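You operate a simulated robot arm through the tools that you are given. There is no shell and no other tool. Be economical: measure what you need, move in short steps, check, and stop when the job is done.

The job below is to be done with a simulated robot arm. You get a single attempt, and the scene is never put back.

JOB
Switch off, box the fuse, then cover and lock the fuse block.
Fine: the fuse goes in the open parts box.

Only the result counts: the job must be done as asked and must still hold three seconds after the hand-in. Knocking over, shifting, dropping, spilling or breaking anything else fails it. A push-on lid holds only when it is set on centred and level and pressed home; a screw cap is set on level and turned clockwise until tight.

ROBOT AND FRAMES
A 6-joint arm with a two-finger parallel gripper, fixed in place. Base frame: the origin is at the foot of the arm, x ahead of it, y to its left, z up. Readings come in m, rad, newtons and seconds.
With the tool pointing down near the work surface it reaches from about 0.14 to 0.5 m from the base axis. Its first joint turns from -1.257 to 1.257 rad. Payload 0.65 kg.
The tool frame sits at the grasp point between the pads (the TCP): z along the fingers, y along the line on which they close. The tips reach 0.025 m beyond it. The gripper opens to 0.076 m. The fingers are 0.018 m wide and 0.01 m thick; the gripper's body (0.036 by 0.078 m) begins 0.045 m behind the TCP.
Orientation is that of the tool frame in the base frame, as a unit quaternion [x, y, z, w]. With the fingers straight down and closing along the base's y, the tool's x points along the base's -x, its y along +y and its z along -z.

CONTROLS
- The arm moves only by the tool step_arm. Its argument "commands" is a list of rows, each an object of numbers (a shift or turn left out is 0, a gripper value left out holds the last): "fingers": the finger opening in m, from 0 to 0.076; "tx", "ty", "tz": the shift along the base's x, y, z in m; "wx", "wy", "wz": the turn, a rotation vector about the base's x, y, z in rad. In form: [{"fingers": .., "tx": .., "ty": .., "tz": .., "wx": .., "wy": .., "wz": ..}, ...]. A call has 1 to 10 rows; each row shifts and turns the commanded pose from where the row before left it. Rows are played at 5 a second. More than 0.05 m and 0.15 rad between two rows, or a gripper value outside its range, and nothing of the call is played. Where a pose cannot be reached the arm comes as near as it can. A force on the tool above 40 N (or 10 N above the force at the start of the call, whichever is more), or a blocked arm, ends the call early, and 0.2 s more pass. The fingers move at their own pace (about 0.108 m/s each) and stop on an object; they squeeze with about 33 N. The grip force told is the motor's: it shows also when the fingers shut on nothing. Time passes only in rows, and 0.2 s behind the last, so rows that do not move let the fingers close. The reply holds the time, the measured pose of the TCP, the force on the tool along the base axes, the opening and the grip force, in the units named above and with some noise, with the torque about the TCP (base axes, N m) and any sound that the robot's microphone picked up.
- Cameras (640 x 400 px; columns grow to the right, rows downward): "scene" is fixed at [0.054, 0.2625, 0.4171]; the picture's right is [-0.81, -0.58, 0.00], its down [-0.25, 0.36, -0.90] and it looks along [0.52, -0.73, -0.44] (base axes); focal length 214 px, centre (320, 200). "wrist" rides on the gripper at [0.058, 0.011, -0.081] in the tool frame; the picture's right is [-0.18, 0.98, 0.00], its down [-0.75, -0.14, -0.64] and it looks along [-0.63, -0.12, 0.77] (tool axes); focal length 243 px, centre (320, 200). There is no depth. A picture from a camera that has moved, and an enlarged one, comes with that camera's place and axes in the base frame and with its lens.
- capture(camera): a new picture of that camera. The clock stands still meanwhile.
- inspect(camera, box): a new picture of the part [left, top, right, bottom] of that camera's present view, enlarged. The clock stands still meanwhile.
- job_done(): hands the job in; it is judged then, once.

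Work in short steps. Places have to be worked out from the pictures, the camera data and where the tool is seen: move nearer, look again, correct. Check each grasp and each placing, and mend what went wrong. You have 120 turns and 76 pictures in all, those below and enlarged ones among them. Open the gripper and draw the arm clear of the work before you hand the job in, unless the task says otherwise; then end with one line.

The tools are called after "Call:" by a JSON object that holds its "name" and its "arguments". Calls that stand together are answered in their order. step_arm: Moves the arm, as the interface text tells. Its arguments: {"type":"object","properties":{"commands":{"type":"array"}},"required":["commands"]} The other tools are called the same way: capture (camera) takes a picture; inspect (camera, box) takes an enlarged picture of a part of a camera's view; job_done () hands the job in.

At the start:

```text
time: 0.0
tcp_pos: [0.2942, -0.0123, 0.3804]
orientation: [0.0, 1.0, 0.0, 0.0]
contact_force: [0.5, -0.1, -0.3]
torque: [0.03, 0.04, -0.01]
opening: 0.0763
finger_force: 0.0
```

scene: 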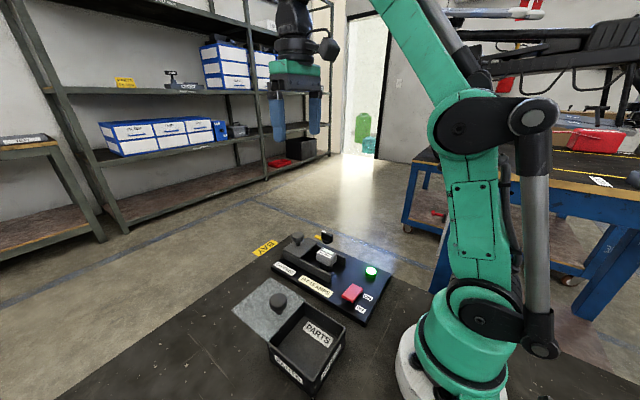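
wrist: 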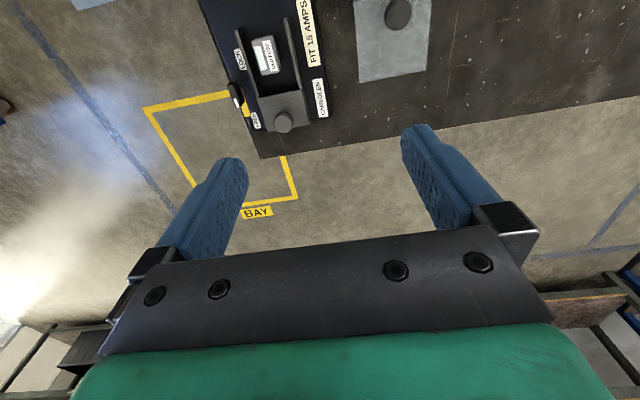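

I see a panel with a fuse block, a red and a green button, a cover on a slide, and a parts box with a plate beside it. I take enlarged views first.

Call:
{"name": "inspect", "arguments": {"camera": "scene", "box": [220, 220, 420, 345]}}

Call:
{"name": "inspect", "arguments": {"camera": "scene", "box": [260, 225, 360, 290]}}

Call:
{"name": "inspect", "arguments": {"camera": "wrist", "box": [200, 0, 440, 150]}}

```text
3.20 times, centred on (320, 282) of scene
camera zoom: at [0.054, 0.2625, 0.4171], right [-0.81, -0.58, 0.0], down [-0.25, 0.36, -0.9], along [0.52, -0.73, -0.44], focal length 686 px, centre (320, -64)
```

zoom: 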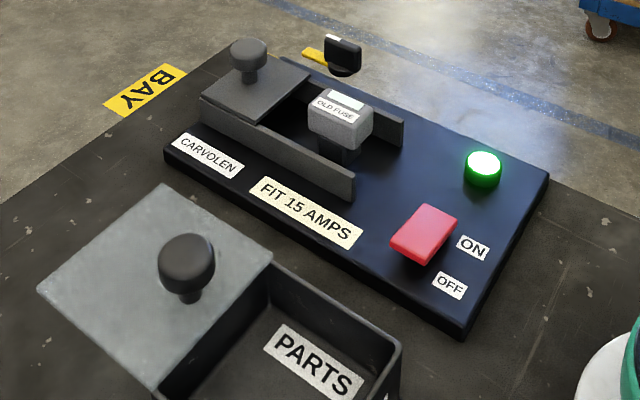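

```text
6.15 times, centred on (310, 258) of scene
camera zoom: at [0.054, 0.2625, 0.4171], right [-0.81, -0.58, 0.0], down [-0.25, 0.36, -0.9], along [0.52, -0.73, -0.44], focal length 1320 px, centre (382, -154)
```

zoom: 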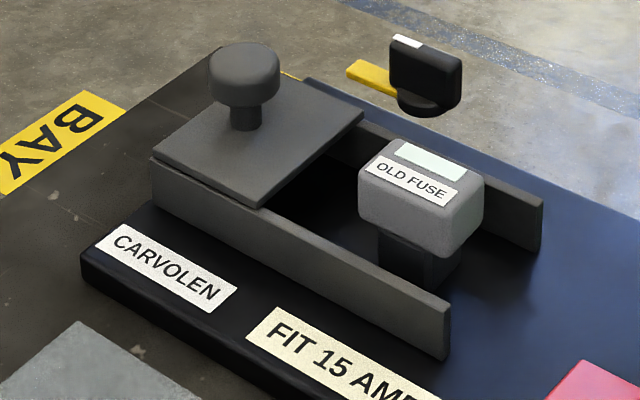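

```text
2.67 times, centred on (320, 75) of wrist
camera zoom: at [0.2345, -0.0017, 0.4607], right [0.18, 0.98, 0.0], down [0.75, -0.14, 0.64], along [0.63, -0.12, -0.77], focal length 647 px, centre (320, 533)
```

zoom: 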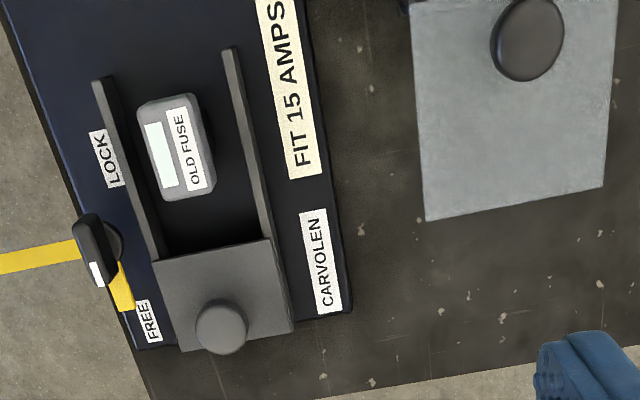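

The fuse is at about (0.28,-0.07), the red switch at (0.185,-0.035), the cover knob at (0.37,-0.08) and the lock knob at (0.33,-0.16). I move back for a better wrist view.

Call:
{"name": "step_arm", "arguments": {"commands": [{"tx": -0.045, "ty": -0.02}, {"tx": -0.045, "ty": -0.02}, {"ty": -0.02, "tz": -0.03}, {"tz": -0.03}, {}]}}

Call:
{"name": "capture", "arguments": {"camera": "wrist"}}

Call:
{"name": "inspect", "arguments": {"camera": "wrist", "box": [200, 0, 440, 150]}}

```text
time: 1.2
tcp_pos: [0.2039, -0.0736, 0.3199]
orientation: [0.0, 1.0, -0.001, 0.0]
contact_force: [0.0, 0.0, 0.7]
torque: [-0.03, 0.01, 0.02]
opening: 0.0759
finger_force: 0.2
```

```text
70 pictures are left
camera wrist: at [0.1439, -0.0617, 0.4001], right [0.18, 0.98, 0.0], down [0.75, -0.14, 0.64], along [0.63, -0.12, -0.77], focal length 243 px, centre (320, 200)
```

wrist: 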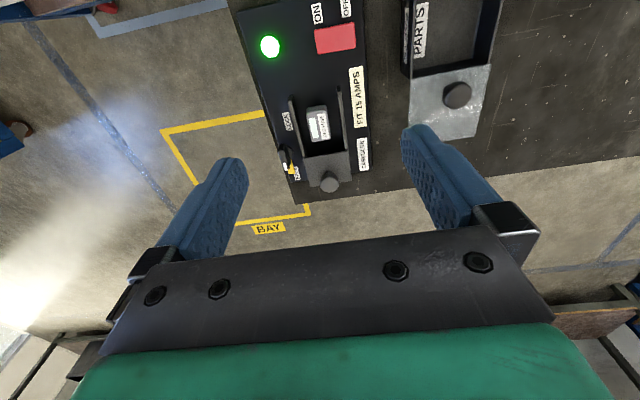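

```text
2.67 times, centred on (320, 75) of wrist
camera zoom: at [0.1439, -0.0617, 0.4001], right [0.18, 0.98, 0.0], down [0.75, -0.14, 0.64], along [0.63, -0.12, -0.77], focal length 647 px, centre (320, 533)
```

zoom: 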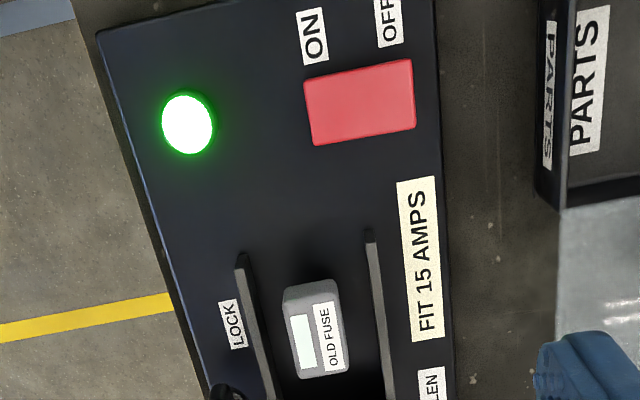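

The red part is a rocker whose OFF end (at about y=-0.033) stands up. I close the fingers and go above that end.

Call:
{"name": "step_arm", "arguments": {"commands": [{"fingers": 0, "tx": -0.0169, "ty": 0.0416}, {"tz": -0.05}, {"tz": -0.05}, {"tz": -0.05}, {"tz": -0.04}, {}]}}

Call:
{"name": "inspect", "arguments": {"camera": "scene", "box": [260, 200, 420, 300]}}

Call:
{"name": "capture", "arguments": {"camera": "wrist"}}

```text
time: 2.6
tcp_pos: [0.1876, -0.0313, 0.1306]
orientation: [-0.001, 1.0, 0.0, 0.0]
contact_force: [0.9, -0.1, 1.2]
torque: [0.01, 0.02, 0.04]
opening: 0.0
finger_force: 23.8
```

```text
4.00 times, centred on (340, 250) of scene
camera zoom: at [0.0539, 0.2625, 0.4171], right [-0.81, -0.58, 0.0], down [-0.25, 0.36, -0.9], along [0.52, -0.73, -0.44], focal length 858 px, centre (240, 0)
```

zoom: 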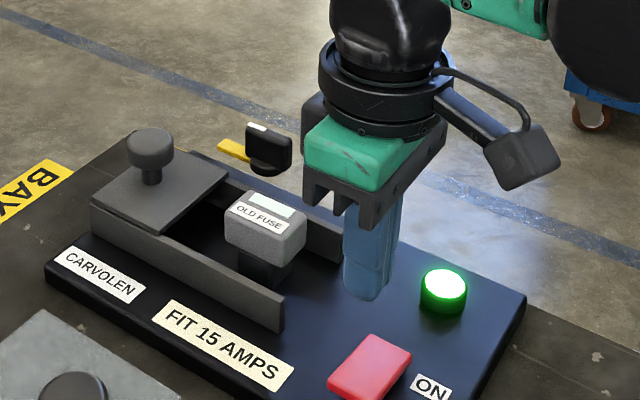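

```text
67 pictures are left
camera wrist: at [0.1281, -0.0204, 0.2111], right [0.18, 0.98, 0.0], down [0.75, -0.14, 0.64], along [0.63, -0.12, -0.77], focal length 243 px, centre (320, 200)
```

wrist: 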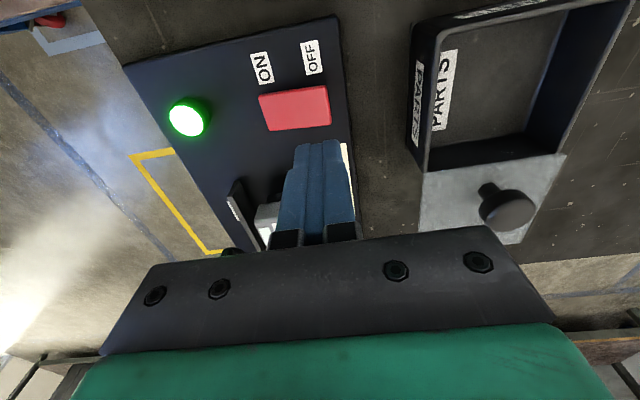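

The rocker centre is about (0.182,-0.048) and its OFF end is at y≈-0.026. I shift to x=0.182 and press down slowly.

Call:
{"name": "step_arm", "arguments": {"commands": [{"tx": -0.0055, "tz": -0.03}, {"tz": -0.015}, {"tz": -0.006}, {"tz": -0.005}, {"tz": -0.005}, {}]}}

Call:
{"name": "capture", "arguments": {"camera": "wrist"}}

```text
time: 4.0
tcp_pos: [0.181, -0.0313, 0.07]
orientation: [0.0, 1.0, 0.0, -0.001]
contact_force: [0.8, 0.3, -0.4]
torque: [0.05, 0.01, 0.02]
opening: 0.0
finger_force: 22.9
```

```text
66 pictures are left
camera wrist: at [0.1219, -0.0202, 0.1498], right [0.18, 0.98, 0.0], down [0.75, -0.14, 0.64], along [0.63, -0.12, -0.77], focal length 243 px, centre (320, 200)
```

wrist: 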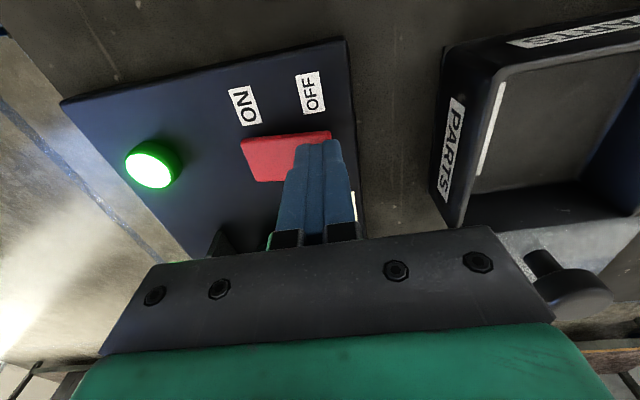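

No contact yet; the tips are over the OFF end, at z≈0.045. I go on down in small steps.

Call:
{"name": "step_arm", "arguments": {"commands": [{"tz": -0.004}, {"tz": -0.004}, {"tz": -0.003}, {"tz": -0.003}, {}]}}

Call:
{"name": "capture", "arguments": {"camera": "wrist"}}

```text
time: 5.2
tcp_pos: [0.1825, -0.0312, 0.0552]
orientation: [0.0, 1.0, 0.0, -0.001]
contact_force: [-0.3, 0.8, -0.1]
torque: [0.0, 0.01, 0.02]
opening: 0.0002
finger_force: 23.7
```

```text
65 pictures are left
camera wrist: at [0.1224, -0.0203, 0.1356], right [0.18, 0.98, 0.0], down [0.75, -0.14, 0.64], along [0.63, -0.12, -0.77], focal length 243 px, centre (320, 200)
```

wrist: 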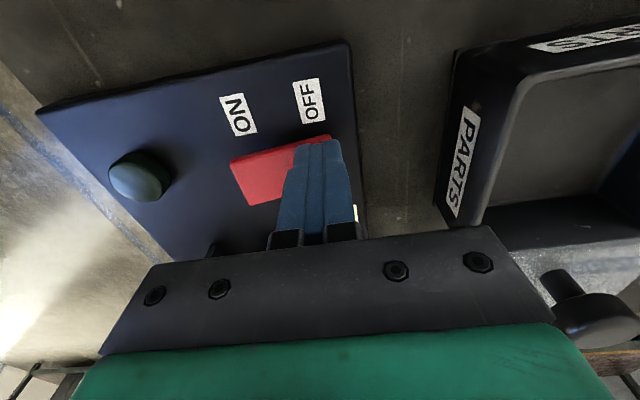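

The lamp is dark: switched off. I raise, open the fingers and look at the fuse from nearer.

Call:
{"name": "step_arm", "arguments": {"commands": [{"tz": 0.05}, {"tz": 0.05}, {"tz": 0.03, "ty": -0.03, "fingers": 0.07}, {"ty": -0.03}, {}]}}

Call:
{"name": "capture", "arguments": {"camera": "wrist"}}

Call:
{"name": "inspect", "arguments": {"camera": "wrist", "box": [220, 80, 420, 205]}}

```text
time: 6.4
tcp_pos: [0.1812, -0.0901, 0.1851]
orientation: [0.0, 1.0, 0.0, -0.001]
contact_force: [0.6, -0.1, 0.1]
torque: [0.0, 0.02, -0.02]
opening: 0.0699
finger_force: 0.1
```

```text
64 pictures are left
camera wrist: at [0.1208, -0.0795, 0.2666], right [0.18, 0.98, 0.0], down [0.75, -0.14, 0.64], along [0.63, -0.12, -0.77], focal length 243 px, centre (320, 200)
```

wrist: 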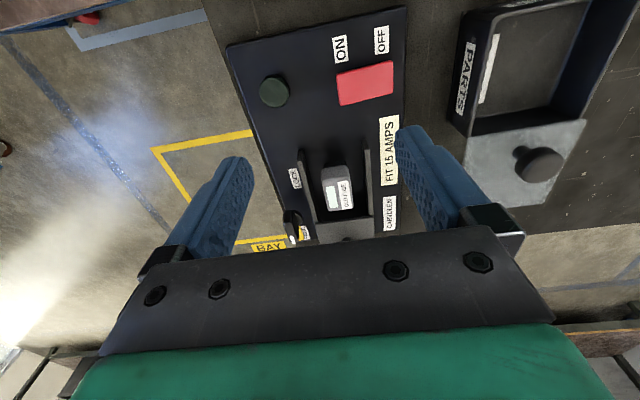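

```text
3.20 times, centred on (320, 142) of wrist
camera zoom: at [0.1208, -0.0795, 0.2666], right [0.18, 0.98, 0.0], down [0.75, -0.14, 0.64], along [0.63, -0.12, -0.77], focal length 776 px, centre (320, 384)
```

zoom: 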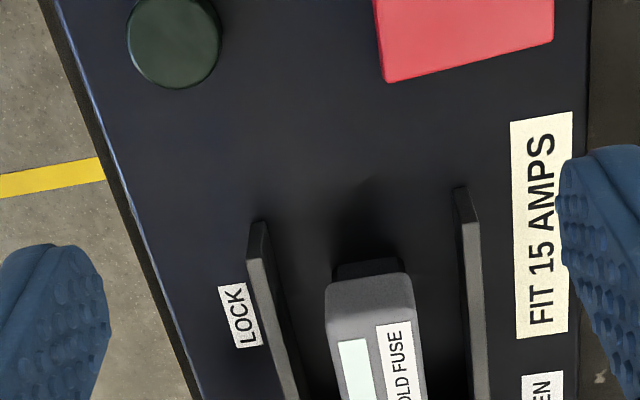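

I judge the fuse head to be centred at about (0.281,-0.089) with top z≈0.06, about 0.026 wide in y, and the rails' inner faces to be at y≈-0.058 and -0.120. I go above it with a narrow opening and look.

Call:
{"name": "step_arm", "arguments": {"commands": [{"tx": 0.05, "fingers": 0.04}, {"tx": 0.05}, {"tz": -0.04}, {"tz": -0.04}, {}]}}

Call:
{"name": "inspect", "arguments": {"camera": "scene", "box": [270, 210, 390, 285]}}

Call:
{"name": "capture", "arguments": {"camera": "wrist"}}

```text
time: 7.6
tcp_pos: [0.2832, -0.0905, 0.1048]
orientation: [0.0, 1.0, 0.0, 0.0]
contact_force: [0.1, -0.2, -0.4]
torque: [0.03, 0.02, 0.01]
opening: 0.0398
finger_force: 0.0
```

```text
5.33 times, centred on (330, 248) of scene
camera zoom: at [0.054, 0.2625, 0.4171], right [-0.81, -0.58, 0.0], down [-0.25, 0.36, -0.9], along [0.52, -0.73, -0.44], focal length 1144 px, centre (267, -53)
```

zoom: 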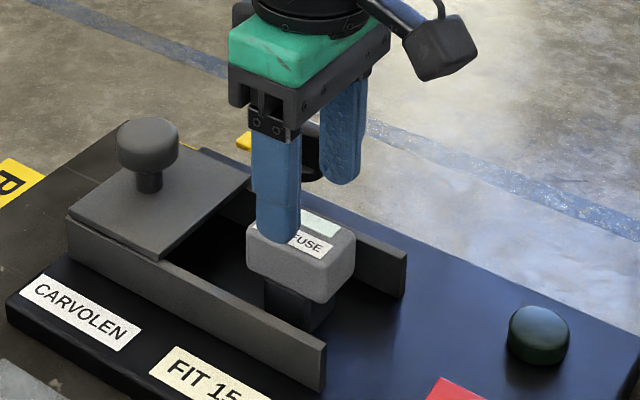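

```text
61 pictures are left
camera wrist: at [0.2229, -0.0796, 0.1856], right [0.18, 0.98, 0.0], down [0.75, -0.14, 0.64], along [0.63, -0.12, -0.77], focal length 243 px, centre (320, 200)
```

wrist: 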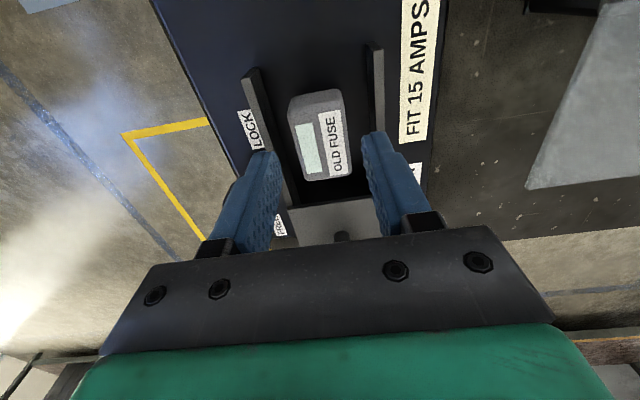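

The fuse head is centred at about (0.285,-0.090), matching the tool. I descend until the tips are at z≈0.047 and look again.

Call:
{"name": "step_arm", "arguments": {"commands": [{"tx": 0.002, "tz": -0.015}, {"tz": -0.01}, {"tz": -0.008}, {}]}}

Call:
{"name": "inspect", "arguments": {"camera": "scene", "box": [270, 210, 390, 285]}}

Call:
{"name": "capture", "arguments": {"camera": "wrist"}}

```text
time: 8.6
tcp_pos: [0.2845, -0.091, 0.0718]
orientation: [-0.001, 1.0, 0.0, 0.0]
contact_force: [-0.4, 0.1, -0.5]
torque: [-0.01, 0.03, -0.05]
opening: 0.0397
finger_force: 0.0
```

```text
5.33 times, centred on (330, 248) of scene
camera zoom: at [0.054, 0.2625, 0.4171], right [-0.81, -0.58, 0.0], down [-0.25, 0.36, -0.9], along [0.52, -0.73, -0.44], focal length 1144 px, centre (267, -53)
```

zoom: 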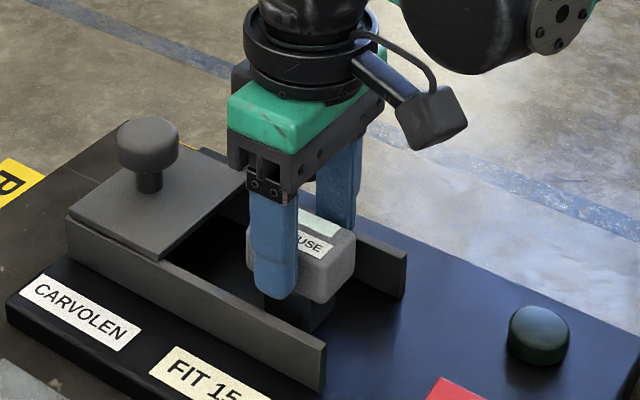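

```text
59 pictures are left
camera wrist: at [0.2245, -0.0801, 0.1527], right [0.18, 0.98, 0.0], down [0.75, -0.14, 0.64], along [0.63, -0.12, -0.77], focal length 243 px, centre (320, 200)
```

wrist: 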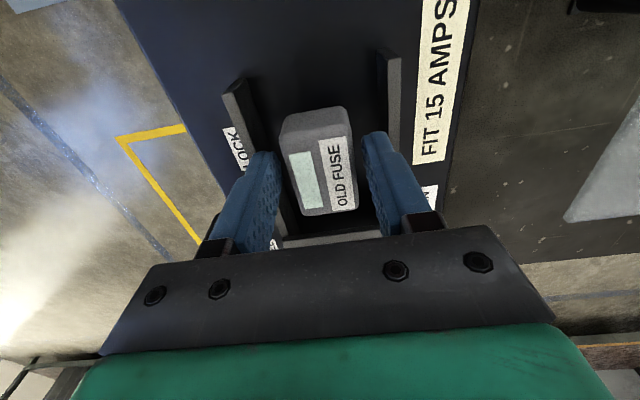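

The fingers straddle the head properly. I close and check.

Call:
{"name": "step_arm", "arguments": {"commands": [{"tz": -0.002, "fingers": 0.0}, {}, {}]}}

```text
time: 9.4
tcp_pos: [0.2835, -0.091, 0.0712]
orientation: [0.001, 1.0, 0.0, 0.0]
contact_force: [2.3, -1.3, 26.8]
torque: [-0.02, -0.06, 0.0]
opening: 0.029
finger_force: 33.2
```

Gripped at 0.029, though with an upward push of 27 N. I pull up slowly.

Call:
{"name": "step_arm", "arguments": {"commands": [{"tz": 0.004}, {"tz": 0.004}, {"tz": 0.005}, {"tz": 0.01}, {}]}}

Call:
{"name": "inspect", "arguments": {"camera": "scene", "box": [270, 210, 390, 285]}}

```text
time: 10.6
tcp_pos: [0.2827, -0.0906, 0.0942]
orientation: [0.0, 1.0, 0.0, 0.0]
contact_force: [-0.3, 0.2, -0.4]
torque: [0.0, -0.02, -0.03]
opening: 0.029
finger_force: 33.0
```

```text
5.33 times, centred on (330, 248) of scene
camera zoom: at [0.054, 0.2625, 0.4171], right [-0.81, -0.58, 0.0], down [-0.25, 0.36, -0.9], along [0.52, -0.73, -0.44], focal length 1144 px, centre (267, -53)
```

zoom: 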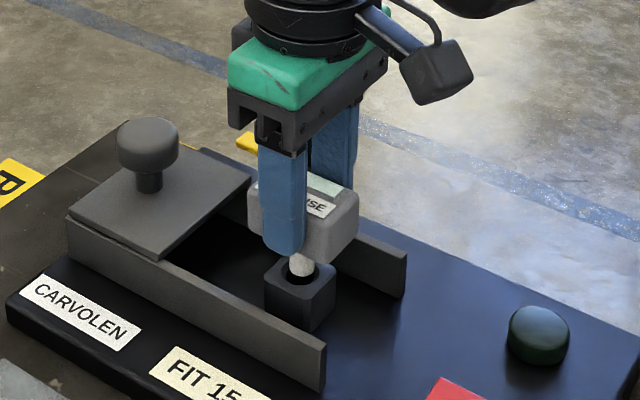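

The fuse is out, with a pin below the head. I raise it and move towards the box to view it.

Call:
{"name": "step_arm", "arguments": {"commands": [{"tz": 0.03}, {"tz": 0.05}, {"tz": 0.03, "tx": -0.03}, {"tx": -0.05, "ty": 0.04}, {"tx": -0.03, "ty": 0.045}, {"ty": 0.045}, {"ty": 0.045}, {}]}}

Call:
{"name": "capture", "arguments": {"camera": "wrist"}}

Call:
{"name": "capture", "arguments": {"camera": "scene"}}

```text
refused: row 4 steps farther than a row can; nothing moved
```

```text
57 pictures are left
camera wrist: at [0.2238, -0.0801, 0.1741], right [0.18, 0.98, 0.0], down [0.75, -0.14, 0.64], along [0.63, -0.12, -0.77], focal length 243 px, centre (320, 200)
```

wrist: 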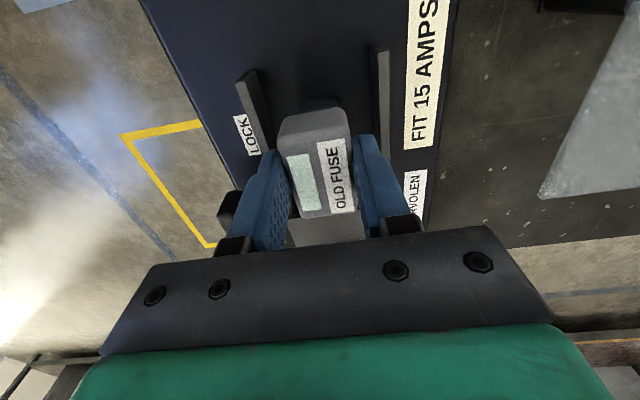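

```text
56 pictures are left
```

scene: 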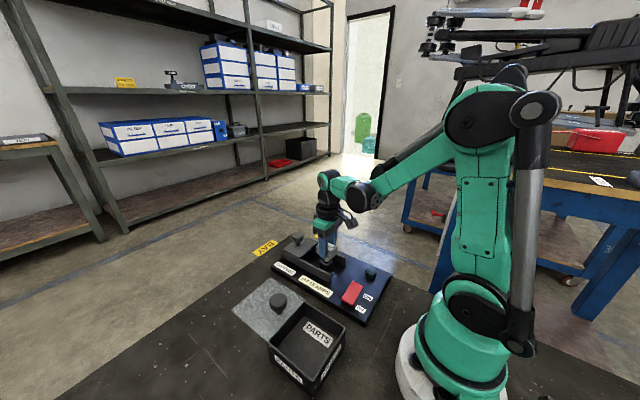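

One row was too long, so nothing was played; I resend it with shorter rows.

Call:
{"name": "step_arm", "arguments": {"commands": [{"tz": 0.03}, {"tz": 0.04}, {"tz": 0.03, "tx": -0.03}, {"tx": -0.035, "ty": 0.03}, {"tx": -0.025, "ty": 0.04}, {"ty": 0.045}, {"ty": 0.045}, {}]}}

Call:
{"name": "capture", "arguments": {"camera": "wrist"}}

Call:
{"name": "inspect", "arguments": {"camera": "scene", "box": [220, 240, 400, 400]}}

```text
time: 12.4
tcp_pos: [0.1941, 0.0698, 0.1922]
orientation: [0.0, 1.0, 0.0, 0.0]
contact_force: [0.4, -0.5, -0.1]
torque: [-0.04, 0.03, -0.02]
opening: 0.0286
finger_force: 32.6
```

```text
55 pictures are left
camera wrist: at [0.1343, 0.0808, 0.2732], right [0.19, 0.98, 0.0], down [0.75, -0.14, 0.64], along [0.63, -0.12, -0.77], focal length 243 px, centre (320, 200)
```

wrist: 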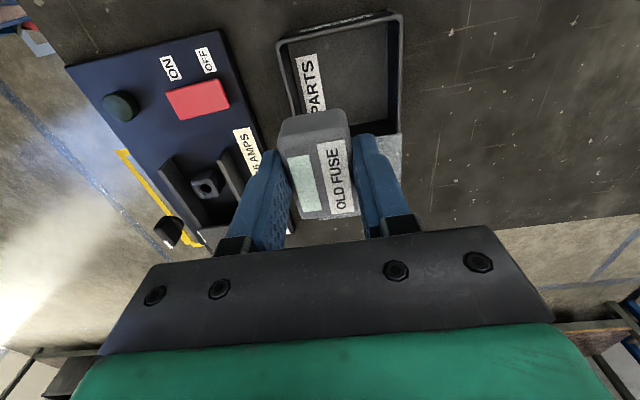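

```text
2.50 times, centred on (310, 320) of scene
camera zoom: at [0.054, 0.2625, 0.4171], right [-0.81, -0.58, 0.0], down [-0.25, 0.36, -0.9], along [0.52, -0.73, -0.44], focal length 536 px, centre (345, -100)
```

zoom: 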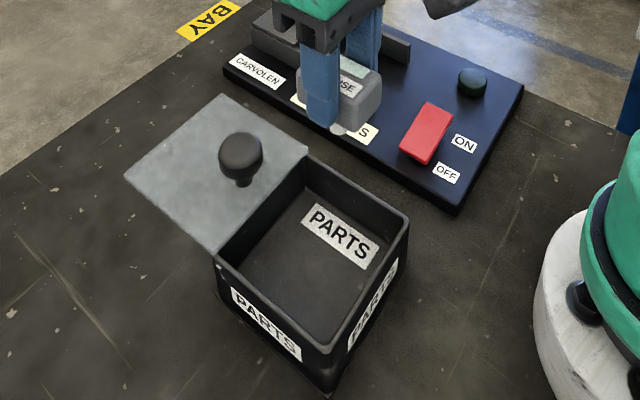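

The box's inside is centred at about (0.203,0.091), rim z≈0.045. I move over it and lower.

Call:
{"name": "step_arm", "arguments": {"commands": [{"tx": 0.009, "ty": 0.021}, {"tz": -0.04}, {"tz": -0.04}, {}]}}

Call:
{"name": "inspect", "arguments": {"camera": "scene", "box": [220, 240, 400, 400]}}

Call:
{"name": "capture", "arguments": {"camera": "wrist"}}

```text
time: 13.4
tcp_pos: [0.2028, 0.0912, 0.1135]
orientation: [-0.001, 1.0, 0.0, 0.0]
contact_force: [0.2, -0.3, 0.5]
torque: [0.03, 0.02, 0.0]
opening: 0.0287
finger_force: 33.7
```

```text
2.50 times, centred on (310, 320) of scene
camera zoom: at [0.054, 0.2625, 0.4171], right [-0.81, -0.58, 0.0], down [-0.25, 0.36, -0.9], along [0.52, -0.73, -0.44], focal length 536 px, centre (345, -100)
```

zoom: 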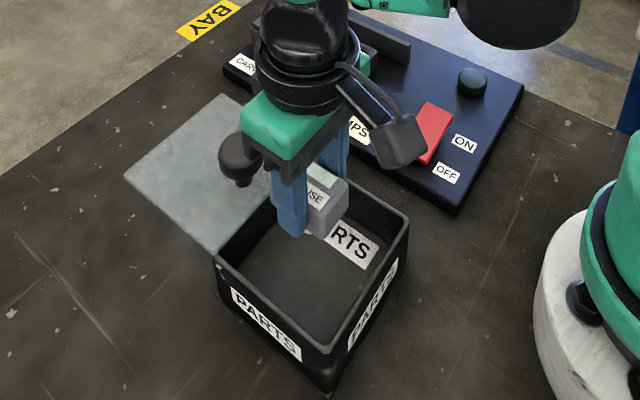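

```text
52 pictures are left
camera wrist: at [0.1433, 0.1017, 0.1936], right [0.18, 0.98, 0.0], down [0.75, -0.14, 0.64], along [0.63, -0.12, -0.77], focal length 243 px, centre (320, 200)
```

wrist: 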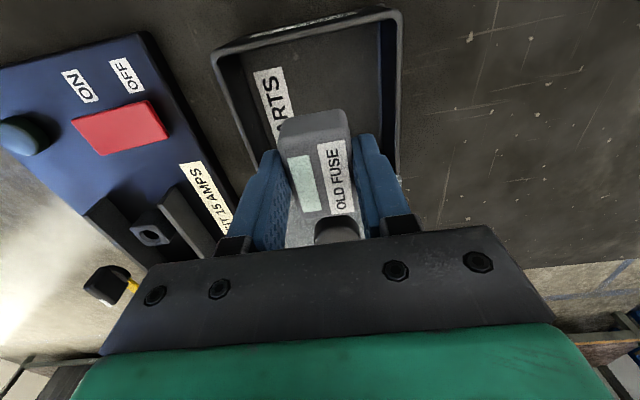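

Centred over the box and clear of the lid's knob. I lower it in.

Call:
{"name": "step_arm", "arguments": {"commands": [{"tz": -0.02, "tx": -0.002}, {"tz": -0.015}, {"tz": -0.006}, {"tz": -0.004}, {"tz": -0.003}, {}]}}

Call:
{"name": "inspect", "arguments": {"camera": "scene", "box": [220, 240, 400, 400]}}

```text
time: 14.8
tcp_pos: [0.2003, 0.0902, 0.0654]
orientation: [0.0, 1.0, 0.001, 0.001]
contact_force: [-1.9, -0.2, 10.2]
torque: [0.04, 0.02, 0.0]
opening: 0.0286
finger_force: 32.7
```

```text
2.50 times, centred on (310, 320) of scene
camera zoom: at [0.0539, 0.2625, 0.4171], right [-0.81, -0.58, 0.0], down [-0.25, 0.36, -0.9], along [0.52, -0.73, -0.44], focal length 536 px, centre (345, -100)
```

zoom: 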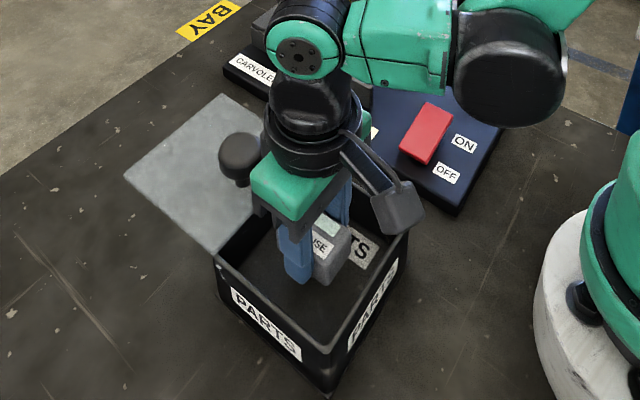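

The pin touches the floor (10 N). I release and rise straight up.

Call:
{"name": "step_arm", "arguments": {"commands": [{"tz": 0.001, "fingers": 0.048}, {}, {"tz": 0.02}, {"tz": 0.04}, {"tz": 0.04}, {}]}}

Call:
{"name": "inspect", "arguments": {"camera": "scene", "box": [220, 240, 400, 400]}}

```text
time: 16.2
tcp_pos: [0.2007, 0.0916, 0.1656]
orientation: [0.0, 1.0, 0.0, 0.0]
contact_force: [0.5, 0.8, -0.7]
torque: [-0.01, 0.05, 0.01]
opening: 0.0482
finger_force: 0.1
```

```text
2.50 times, centred on (310, 320) of scene
camera zoom: at [0.054, 0.2625, 0.4171], right [-0.81, -0.58, 0.0], down [-0.25, 0.36, -0.9], along [0.52, -0.73, -0.44], focal length 536 px, centre (345, -100)
```

zoom: 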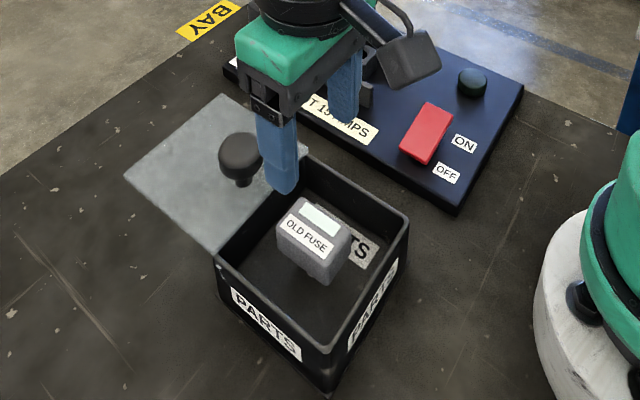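

The fuse sits in the box. Now I go to view the cover and the lock knob.

Call:
{"name": "step_arm", "arguments": {"commands": [{"tz": 0.03, "ty": -0.04}, {"ty": -0.045}, {"ty": -0.045, "tx": 0.02}, {"ty": -0.045, "tx": 0.02}, {"tx": 0.04}, {"fingers": 0.06}]}}

Call:
{"name": "capture", "arguments": {"camera": "wrist"}}

Call:
{"name": "inspect", "arguments": {"camera": "wrist", "box": [220, 60, 420, 185]}}

```text
time: 17.6
tcp_pos: [0.2794, -0.0844, 0.1957]
orientation: [0.0, 1.0, 0.0, 0.0]
contact_force: [0.1, 1.0, 0.5]
torque: [0.01, 0.0, -0.02]
opening: 0.0602
finger_force: 0.0
```

```text
49 pictures are left
camera wrist: at [0.2206, -0.0735, 0.2766], right [0.18, 0.98, 0.0], down [0.75, -0.14, 0.64], along [0.63, -0.12, -0.77], focal length 243 px, centre (320, 200)
```

wrist: 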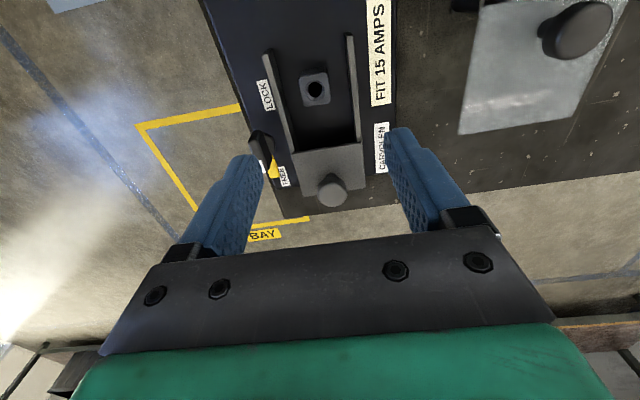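

```text
3.20 times, centred on (320, 122) of wrist
camera zoom: at [0.2206, -0.0735, 0.2766], right [0.18, 0.98, 0.0], down [0.75, -0.14, 0.64], along [0.63, -0.12, -0.77], focal length 776 px, centre (320, 448)
```

zoom: 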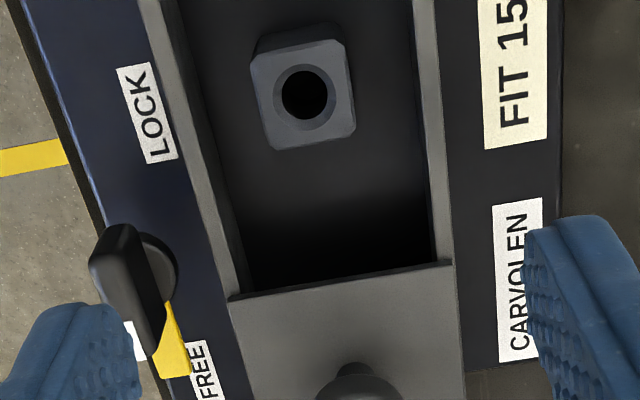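

The cover plate spans x≈0.337–0.395 on the rails; its knob is at about (0.372,-0.089), z≈0.065–0.085. I go above the knob and check.

Call:
{"name": "step_arm", "arguments": {"commands": [{"tx": 0.045, "ty": -0.004, "fingers": 0.045}, {"tx": 0.045}, {"tz": -0.04}, {"tz": -0.03}, {}]}}

Call:
{"name": "capture", "arguments": {"camera": "wrist"}}

Call:
{"name": "inspect", "arguments": {"camera": "scene", "box": [250, 200, 370, 275]}}

```text
time: 18.8
tcp_pos: [0.3701, -0.0879, 0.1258]
orientation: [0.0, 1.0, 0.0, 0.001]
contact_force: [-0.3, 0.7, -0.1]
torque: [-0.02, 0.01, 0.03]
opening: 0.0449
finger_force: 0.1
```

```text
47 pictures are left
camera wrist: at [0.3101, -0.0775, 0.2065], right [0.18, 0.98, 0.0], down [0.75, -0.14, 0.64], along [0.63, -0.12, -0.77], focal length 243 px, centre (320, 200)
```

wrist: 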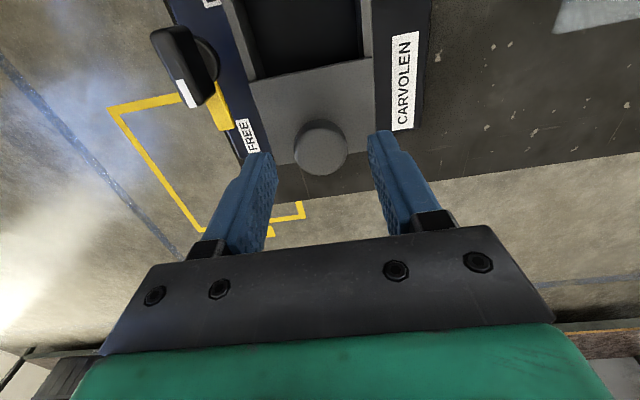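

```text
5.33 times, centred on (310, 238) of scene
camera zoom: at [0.054, 0.2625, 0.4171], right [-0.81, -0.58, 0.0], down [-0.25, 0.36, -0.9], along [0.52, -0.73, -0.44], focal length 1144 px, centre (373, 0)
```

zoom: 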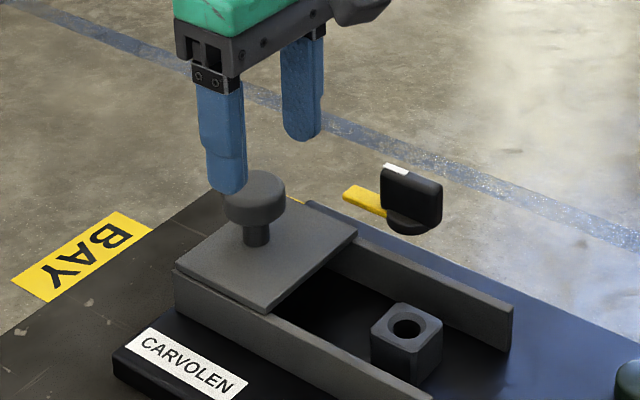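

The knob is at about (0.376,-0.088), diameter ≈0.03, head z≈0.068–0.086. I lower around it and grip.

Call:
{"name": "step_arm", "arguments": {"commands": [{"tx": 0.005, "tz": -0.02}, {"tz": -0.013}, {"tz": -0.009}, {}, {"fingers": 0.0}, {}, {}]}}

Call:
{"name": "inspect", "arguments": {"camera": "scene", "box": [250, 200, 370, 275]}}

```text
time: 20.4
tcp_pos: [0.3744, -0.0892, 0.0838]
orientation: [0.001, 1.0, -0.002, 0.0]
contact_force: [1.0, -31.7, -15.5]
torque: [0.44, -0.49, -0.1]
opening: 0.031
finger_force: 44.0
```

```text
5.33 times, centred on (310, 238) of scene
camera zoom: at [0.054, 0.2624, 0.4171], right [-0.81, -0.58, 0.0], down [-0.25, 0.36, -0.9], along [0.52, -0.73, -0.44], focal length 1144 px, centre (373, 0)
```

zoom: 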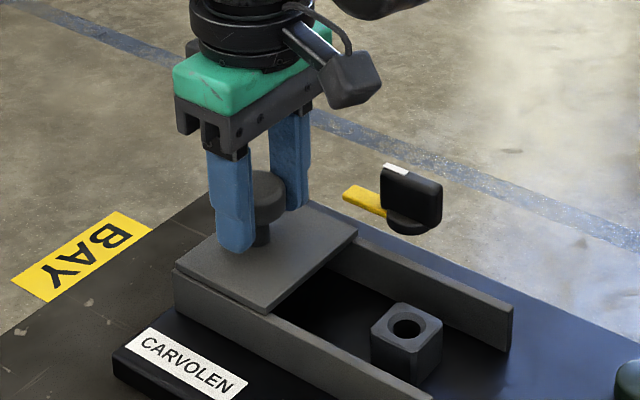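

The grip pushes the tool sideways (-32 N in y), so the knob lies slightly to -y. I shift to relieve it.

Call:
{"name": "step_arm", "arguments": {"commands": [{"ty": -0.001}, {"ty": -0.001}, {}]}}

```text
time: 21.2
tcp_pos: [0.3749, -0.0898, 0.0839]
orientation: [0.0, 1.0, 0.0, -0.001]
contact_force: [-2.3, -9.7, -11.0]
torque: [-0.46, -0.2, -0.12]
opening: 0.0309
finger_force: 44.5
```

That relieved most of it. I shift a little more, then start to slide the cover towards -x.

Call:
{"name": "step_arm", "arguments": {"commands": [{"ty": -0.0008, "tz": -0.0005}, {"tx": -0.003}, {"tx": -0.004}, {}]}}

```text
time: 22.2
tcp_pos: [0.3689, -0.0895, 0.0845]
orientation: [0.0, 1.0, 0.002, 0.0]
contact_force: [0.1, 19.4, 34.7]
torque: [0.15, 0.25, 0.07]
opening: 0.0313
finger_force: 44.7
```

The cover slides freely in x, but now the push is upward (35 N) and +y; I trim both and look.

Call:
{"name": "step_arm", "arguments": {"commands": [{"ty": 0.0005, "tz": 0.0007}, {}]}}

Call:
{"name": "inspect", "arguments": {"camera": "scene", "box": [250, 200, 370, 275]}}

```text
time: 22.8
tcp_pos: [0.3686, -0.0903, 0.0829]
orientation: [0.0, 1.0, 0.001, 0.0]
contact_force: [-0.5, 26.9, -8.4]
torque: [0.0, -0.42, 0.38]
opening: 0.0309
finger_force: 44.5
```

```text
5.33 times, centred on (310, 238) of scene
camera zoom: at [0.054, 0.2625, 0.4171], right [-0.81, -0.58, 0.0], down [-0.25, 0.36, -0.9], along [0.52, -0.73, -0.44], focal length 1144 px, centre (373, 0)
```

zoom: 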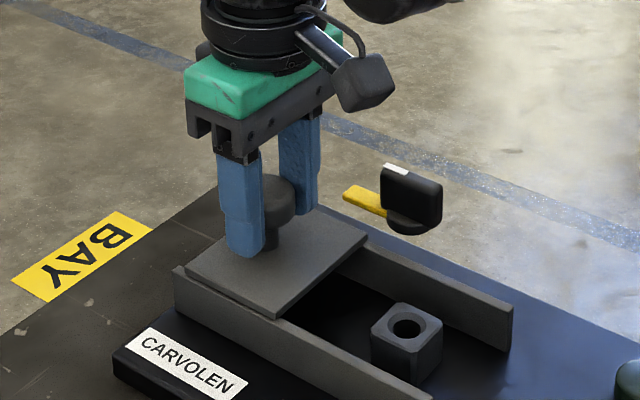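

The squeeze makes side forces against the rails. I'd rather push the knob from behind with closed fingers, so I release, rise and go behind it.

Call:
{"name": "step_arm", "arguments": {"commands": [{"fingers": 0.05}, {}, {"tz": 0.03}, {"tz": 0.02}, {"tx": 0.04, "fingers": 0.0}, {}, {}]}}

Call:
{"name": "inspect", "arguments": {"camera": "scene", "box": [250, 200, 370, 275]}}

Call:
{"name": "capture", "arguments": {"camera": "wrist"}}

```text
time: 24.4
tcp_pos: [0.4073, -0.0916, 0.1339]
orientation: [-0.001, 1.0, 0.0, 0.0]
contact_force: [-0.1, 0.4, -0.6]
torque: [0.01, 0.05, -0.02]
opening: 0.0001
finger_force: 23.7
```

```text
5.33 times, centred on (310, 238) of scene
camera zoom: at [0.054, 0.2625, 0.4171], right [-0.81, -0.58, 0.0], down [-0.25, 0.36, -0.9], along [0.52, -0.73, -0.44], focal length 1144 px, centre (373, 0)
```

zoom: 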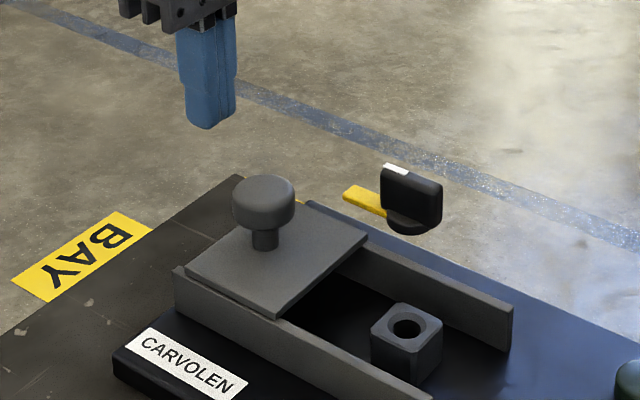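

```text
42 pictures are left
camera wrist: at [0.3487, -0.0804, 0.2149], right [0.18, 0.98, 0.0], down [0.75, -0.14, 0.64], along [0.63, -0.12, -0.77], focal length 243 px, centre (320, 200)
```

wrist: 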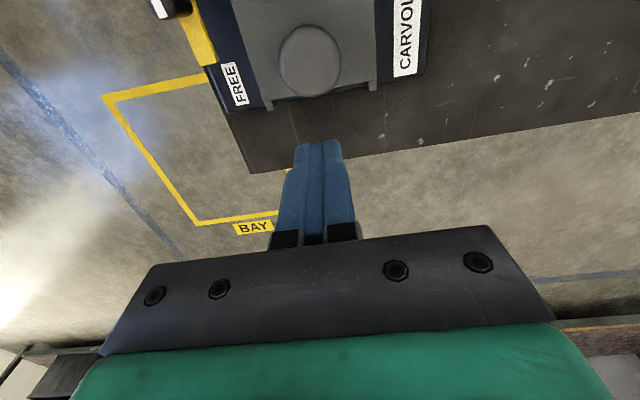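

The knob is now at about (0.369,-0.090). I lower behind it and push it a first 0.04.

Call:
{"name": "step_arm", "arguments": {"commands": [{"tz": -0.03, "ty": 0.001}, {"tz": -0.018}, {"tx": -0.008}, {"tx": -0.008}, {"tx": -0.01}, {"tx": -0.01}, {"tx": -0.01}, {}]}}

Call:
{"name": "inspect", "arguments": {"camera": "scene", "box": [250, 200, 370, 275]}}

```text
time: 26.2
tcp_pos: [0.3622, -0.0902, 0.087]
orientation: [0.001, 1.0, 0.0, 0.0]
contact_force: [0.3, 0.5, 0.4]
torque: [0.02, -0.01, -0.02]
opening: 0.0
finger_force: 23.6
```

```text
5.33 times, centred on (310, 238) of scene
camera zoom: at [0.054, 0.2625, 0.4171], right [-0.81, -0.58, 0.0], down [-0.25, 0.36, -0.9], along [0.52, -0.73, -0.44], focal length 1144 px, centre (373, 0)
```

zoom: 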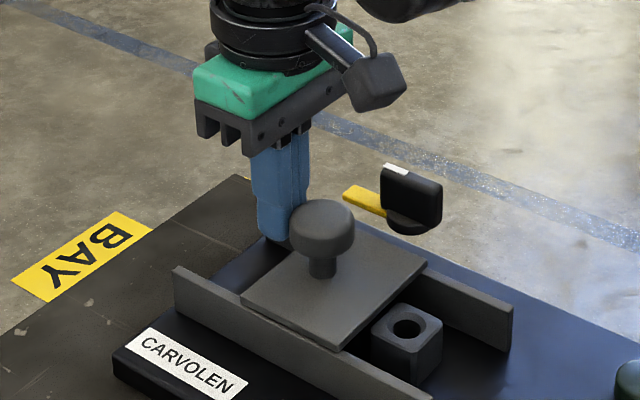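

Pushing works with no side load. I continue, with smaller steps towards the end.

Call:
{"name": "step_arm", "arguments": {"commands": [{"tx": -0.01}, {"tx": -0.01}, {"tx": -0.01}, {"tx": -0.005}, {}]}}

Call:
{"name": "inspect", "arguments": {"camera": "scene", "box": [250, 200, 370, 275]}}

```text
time: 27.4
tcp_pos: [0.3268, -0.0908, 0.0852]
orientation: [0.0, 1.0, 0.0, -0.001]
contact_force: [0.1, 0.1, -0.5]
torque: [-0.01, -0.02, -0.03]
opening: 0.0
finger_force: 23.2
```

```text
5.33 times, centred on (310, 238) of scene
camera zoom: at [0.054, 0.2625, 0.4171], right [-0.81, -0.58, 0.0], down [-0.25, 0.36, -0.9], along [0.52, -0.73, -0.44], focal length 1144 px, centre (373, 0)
```

zoom: 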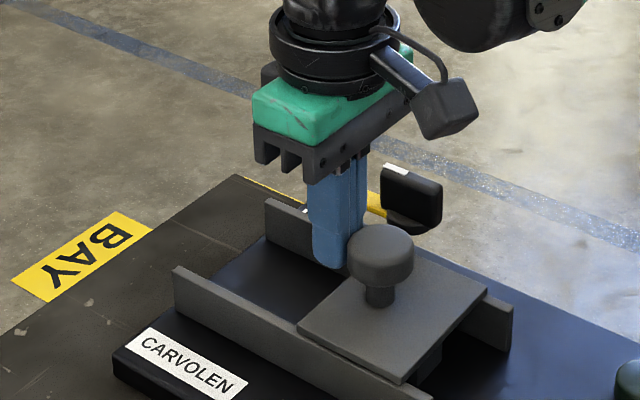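

The cover is over the block. I push on in small steps until a stop is felt.

Call:
{"name": "step_arm", "arguments": {"commands": [{"tx": -0.004}, {"tx": -0.003}, {"tx": -0.003}, {}]}}

Call:
{"name": "inspect", "arguments": {"camera": "scene", "box": [260, 210, 380, 285]}}

```text
time: 28.5
tcp_pos: [0.3196, -0.0899, 0.0857]
orientation: [0.0, 1.0, 0.0, 0.005]
contact_force: [7.3, 0.3, -3.0]
torque: [-0.02, -0.03, 0.02]
opening: 0.0
finger_force: 23.6
stopped in row 4: the force on the tool passed its limit (the readings are from after the stop); the commanded pose is now the measured one
```

```text
5.33 times, centred on (320, 248) of scene
camera zoom: at [0.0539, 0.2625, 0.4171], right [-0.81, -0.58, 0.0], down [-0.25, 0.36, -0.9], along [0.52, -0.73, -0.44], focal length 1144 px, centre (320, -53)
```

zoom: 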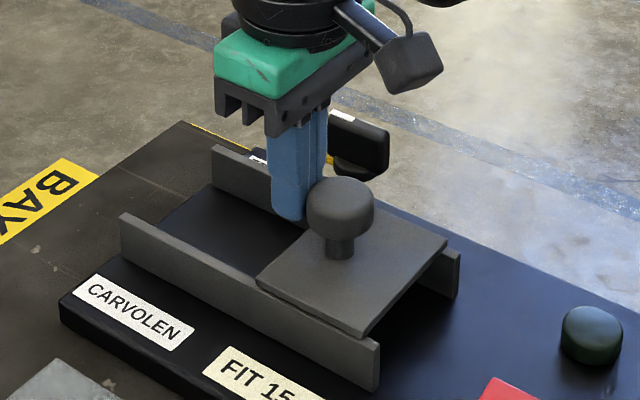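

The stop is felt; the cover is closed. I back off, rise and look at the lock knob.

Call:
{"name": "step_arm", "arguments": {"commands": [{"tx": 0.006}, {"tz": 0.04}, {"tz": 0.04}, {"tx": -0.03, "ty": -0.03}, {"tx": -0.02, "ty": -0.03}, {}]}}

Call:
{"name": "capture", "arguments": {"camera": "wrist"}}

Call:
{"name": "inspect", "arguments": {"camera": "wrist", "box": [230, 40, 430, 165]}}

Call:
{"name": "inspect", "arguments": {"camera": "scene", "box": [280, 215, 376, 275]}}

```text
time: 29.9
tcp_pos: [0.2732, -0.1507, 0.1658]
orientation: [0.0, 1.0, 0.0, 0.004]
contact_force: [0.0, 0.3, -0.4]
torque: [0.0, 0.02, -0.02]
opening: 0.0
finger_force: 23.5
```

```text
38 pictures are left
camera wrist: at [0.2143, -0.1398, 0.2463], right [0.18, 0.98, 0.0], down [0.75, -0.14, 0.65], along [0.64, -0.12, -0.76], focal length 243 px, centre (320, 200)
```

wrist: 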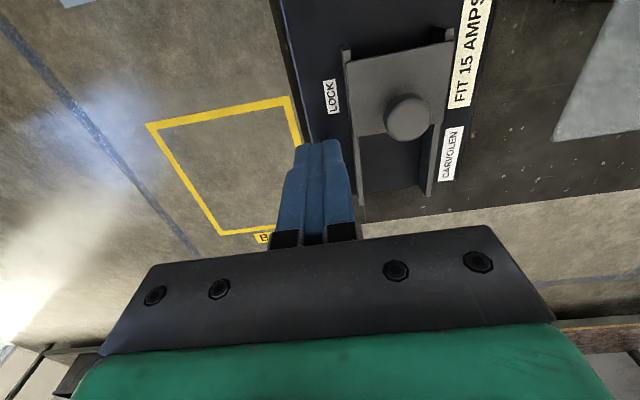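

```text
3.20 times, centred on (330, 102) of wrist
camera zoom: at [0.2143, -0.1398, 0.2463], right [0.18, 0.98, 0.0], down [0.75, -0.14, 0.65], along [0.64, -0.12, -0.76], focal length 776 px, centre (288, 512)
```

zoom: 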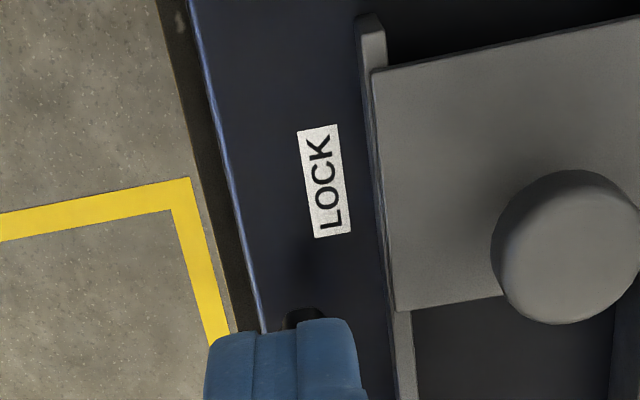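

```text
6.67 times, centred on (328, 245) of scene
camera zoom: at [0.054, 0.2625, 0.4171], right [-0.81, -0.58, 0.0], down [-0.25, 0.36, -0.9], along [0.52, -0.73, -0.44], focal length 1430 px, centre (267, -100)
```

zoom: 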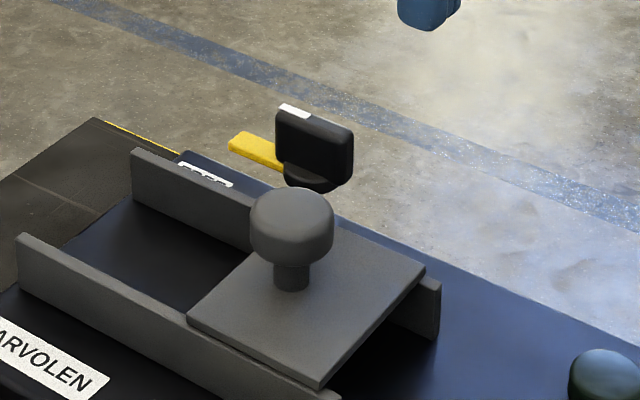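

The lock's handle bar lies along x, centred at about (0.324,-0.148), top z≈0.075, thin in y. I go above it, opened, and check.

Call:
{"name": "step_arm", "arguments": {"commands": [{"tx": 0.045, "ty": 0.002, "fingers": 0.04}, {"tx": 0.006, "wy": -0.008}, {"tz": -0.04}, {}]}}

Call:
{"name": "inspect", "arguments": {"camera": "scene", "box": [280, 205, 376, 265]}}

Call:
{"name": "capture", "arguments": {"camera": "wrist"}}

```text
time: 30.9
tcp_pos: [0.3254, -0.147, 0.1262]
orientation: [0.0, 1.0, 0.001, 0.008]
contact_force: [0.3, 0.3, -0.6]
torque: [0.03, 0.0, 0.02]
opening: 0.0403
finger_force: 0.1
```

```text
6.67 times, centred on (328, 235) of scene
camera zoom: at [0.054, 0.2625, 0.4171], right [-0.81, -0.58, 0.0], down [-0.25, 0.36, -0.9], along [0.52, -0.73, -0.44], focal length 1430 px, centre (267, -33)
```

zoom: 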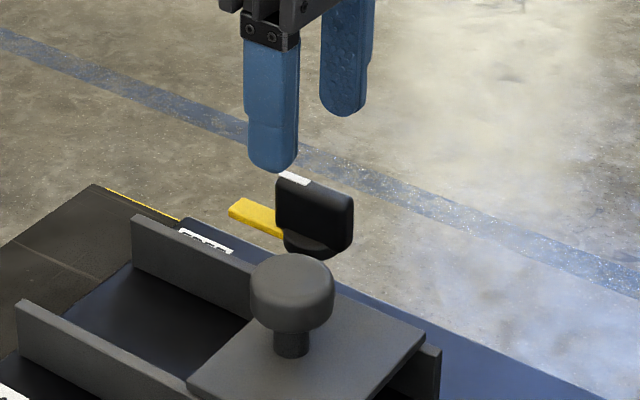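

```text
34 pictures are left
camera wrist: at [0.2653, -0.1366, 0.2054], right [0.18, 0.98, 0.0], down [0.74, -0.14, 0.65], along [0.64, -0.12, -0.76], focal length 243 px, centre (320, 200)
```

wrist: 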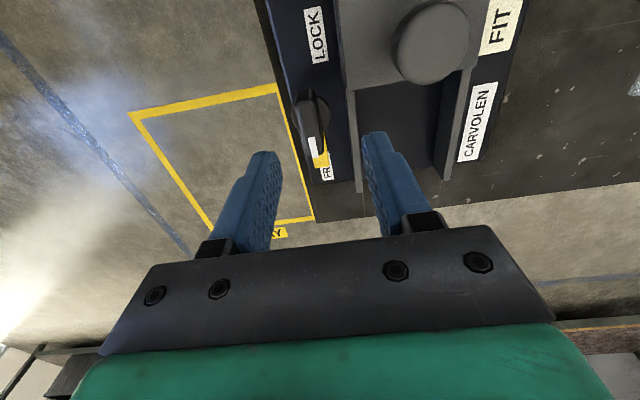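

The handle centre is (0.3235,-0.152), axis along x. I correct the small tilt, shift 5 mm and lower around it.

Call:
{"name": "step_arm", "arguments": {"commands": [{"tx": -0.002, "ty": -0.005, "wy": 0.016}, {"tz": -0.02}, {"tz": -0.014}, {"tz": -0.008}, {}]}}

Call:
{"name": "inspect", "arguments": {"camera": "scene", "box": [280, 205, 376, 265]}}

Call:
{"name": "capture", "arguments": {"camera": "wrist"}}

```text
time: 32.1
tcp_pos: [0.3259, -0.153, 0.0835]
orientation: [0.0, 1.0, 0.0, 0.0]
contact_force: [-1.1, -0.5, 0.5]
torque: [-0.03, 0.02, 0.0]
opening: 0.0399
finger_force: 0.1
```

```text
6.67 times, centred on (328, 235) of scene
camera zoom: at [0.054, 0.2625, 0.4171], right [-0.81, -0.58, 0.0], down [-0.25, 0.36, -0.9], along [0.52, -0.73, -0.44], focal length 1430 px, centre (267, -33)
```

zoom: 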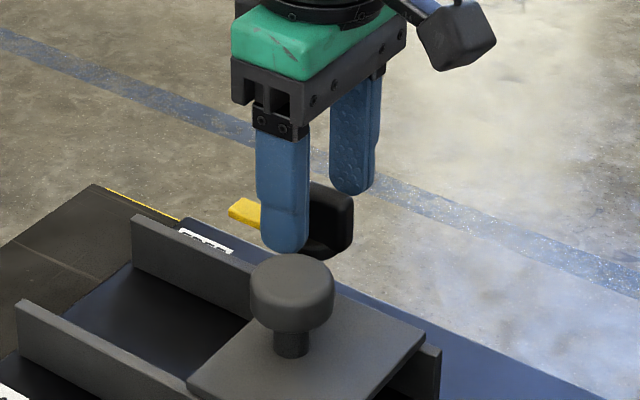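

```text
32 pictures are left
camera wrist: at [0.265, -0.1424, 0.1641], right [0.18, 0.98, 0.0], down [0.75, -0.14, 0.64], along [0.63, -0.12, -0.77], focal length 243 px, centre (320, 200)
```

wrist: 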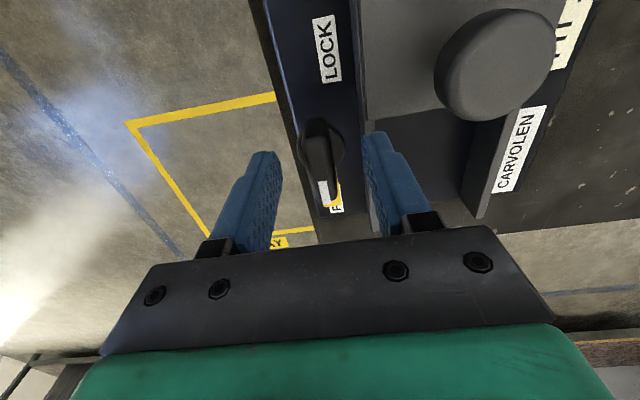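

Well straddled. I nudge 3 mm back in x and close.

Call:
{"name": "step_arm", "arguments": {"commands": [{"tx": -0.003}, {"fingers": 0.0}, {}, {}]}}

```text
time: 33.1
tcp_pos: [0.3208, -0.1536, 0.0845]
orientation: [0.0, 1.0, 0.001, 0.0]
contact_force: [2.1, -3.4, -3.4]
torque: [-0.08, -0.05, -0.07]
opening: 0.0118
finger_force: 31.9
```

Gripped at 0.012 with low side forces. I turn counter-clockwise (from +x through +y) a first part and look.

Call:
{"name": "step_arm", "arguments": {"commands": [{"wz": 0.1}, {"wz": 0.1}, {"wz": 0.1}, {"wz": 0.1}, {}]}}

Call:
{"name": "inspect", "arguments": {"camera": "scene", "box": [280, 205, 376, 265]}}

```text
time: 34.1
tcp_pos: [0.3206, -0.1548, 0.0843]
orientation: [-0.18, 0.984, -0.003, 0.001]
contact_force: [1.1, -1.2, -3.1]
torque: [0.13, 0.39, -0.01]
opening: 0.012
finger_force: 32.9
stopped in row 4: the force on the tool passed its limit (the readings are from after the stop); the commanded pose is now the measured one
```

```text
6.67 times, centred on (328, 235) of scene
camera zoom: at [0.0539, 0.2625, 0.4171], right [-0.81, -0.58, 0.0], down [-0.25, 0.36, -0.9], along [0.52, -0.73, -0.44], focal length 1430 px, centre (267, -33)
```

zoom: 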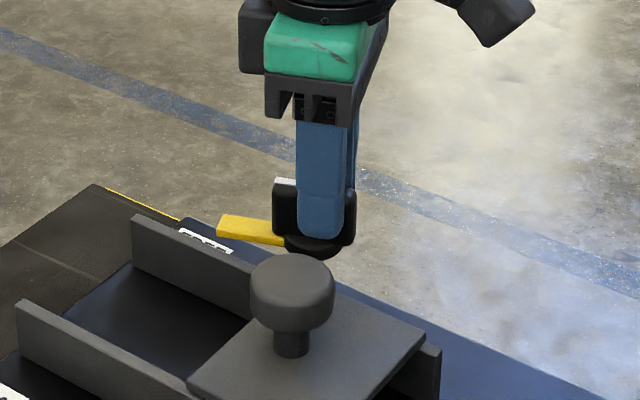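

It turned 0.37 rad; the side force came from a ~3 mm pivot offset (pivot ≈ (0.3236,-0.1536)). I go on following that arc.

Call:
{"name": "step_arm", "arguments": {"commands": [{"wz": 0.1, "tx": 0.0001, "ty": -0.0003}, {"wz": 0.1, "tx": 0.0001, "ty": -0.0003}, {"wz": 0.1, "tx": 0.0002, "ty": -0.0002}, {"wz": 0.1, "tx": 0.0002, "ty": -0.0002}, {}]}}

```text
time: 35.3
tcp_pos: [0.323, -0.1567, 0.0856]
orientation: [-0.373, 0.928, -0.005, 0.002]
contact_force: [17.7, -20.8, -11.8]
torque: [-0.08, -0.08, -0.09]
opening: 0.0119
finger_force: 32.3
```

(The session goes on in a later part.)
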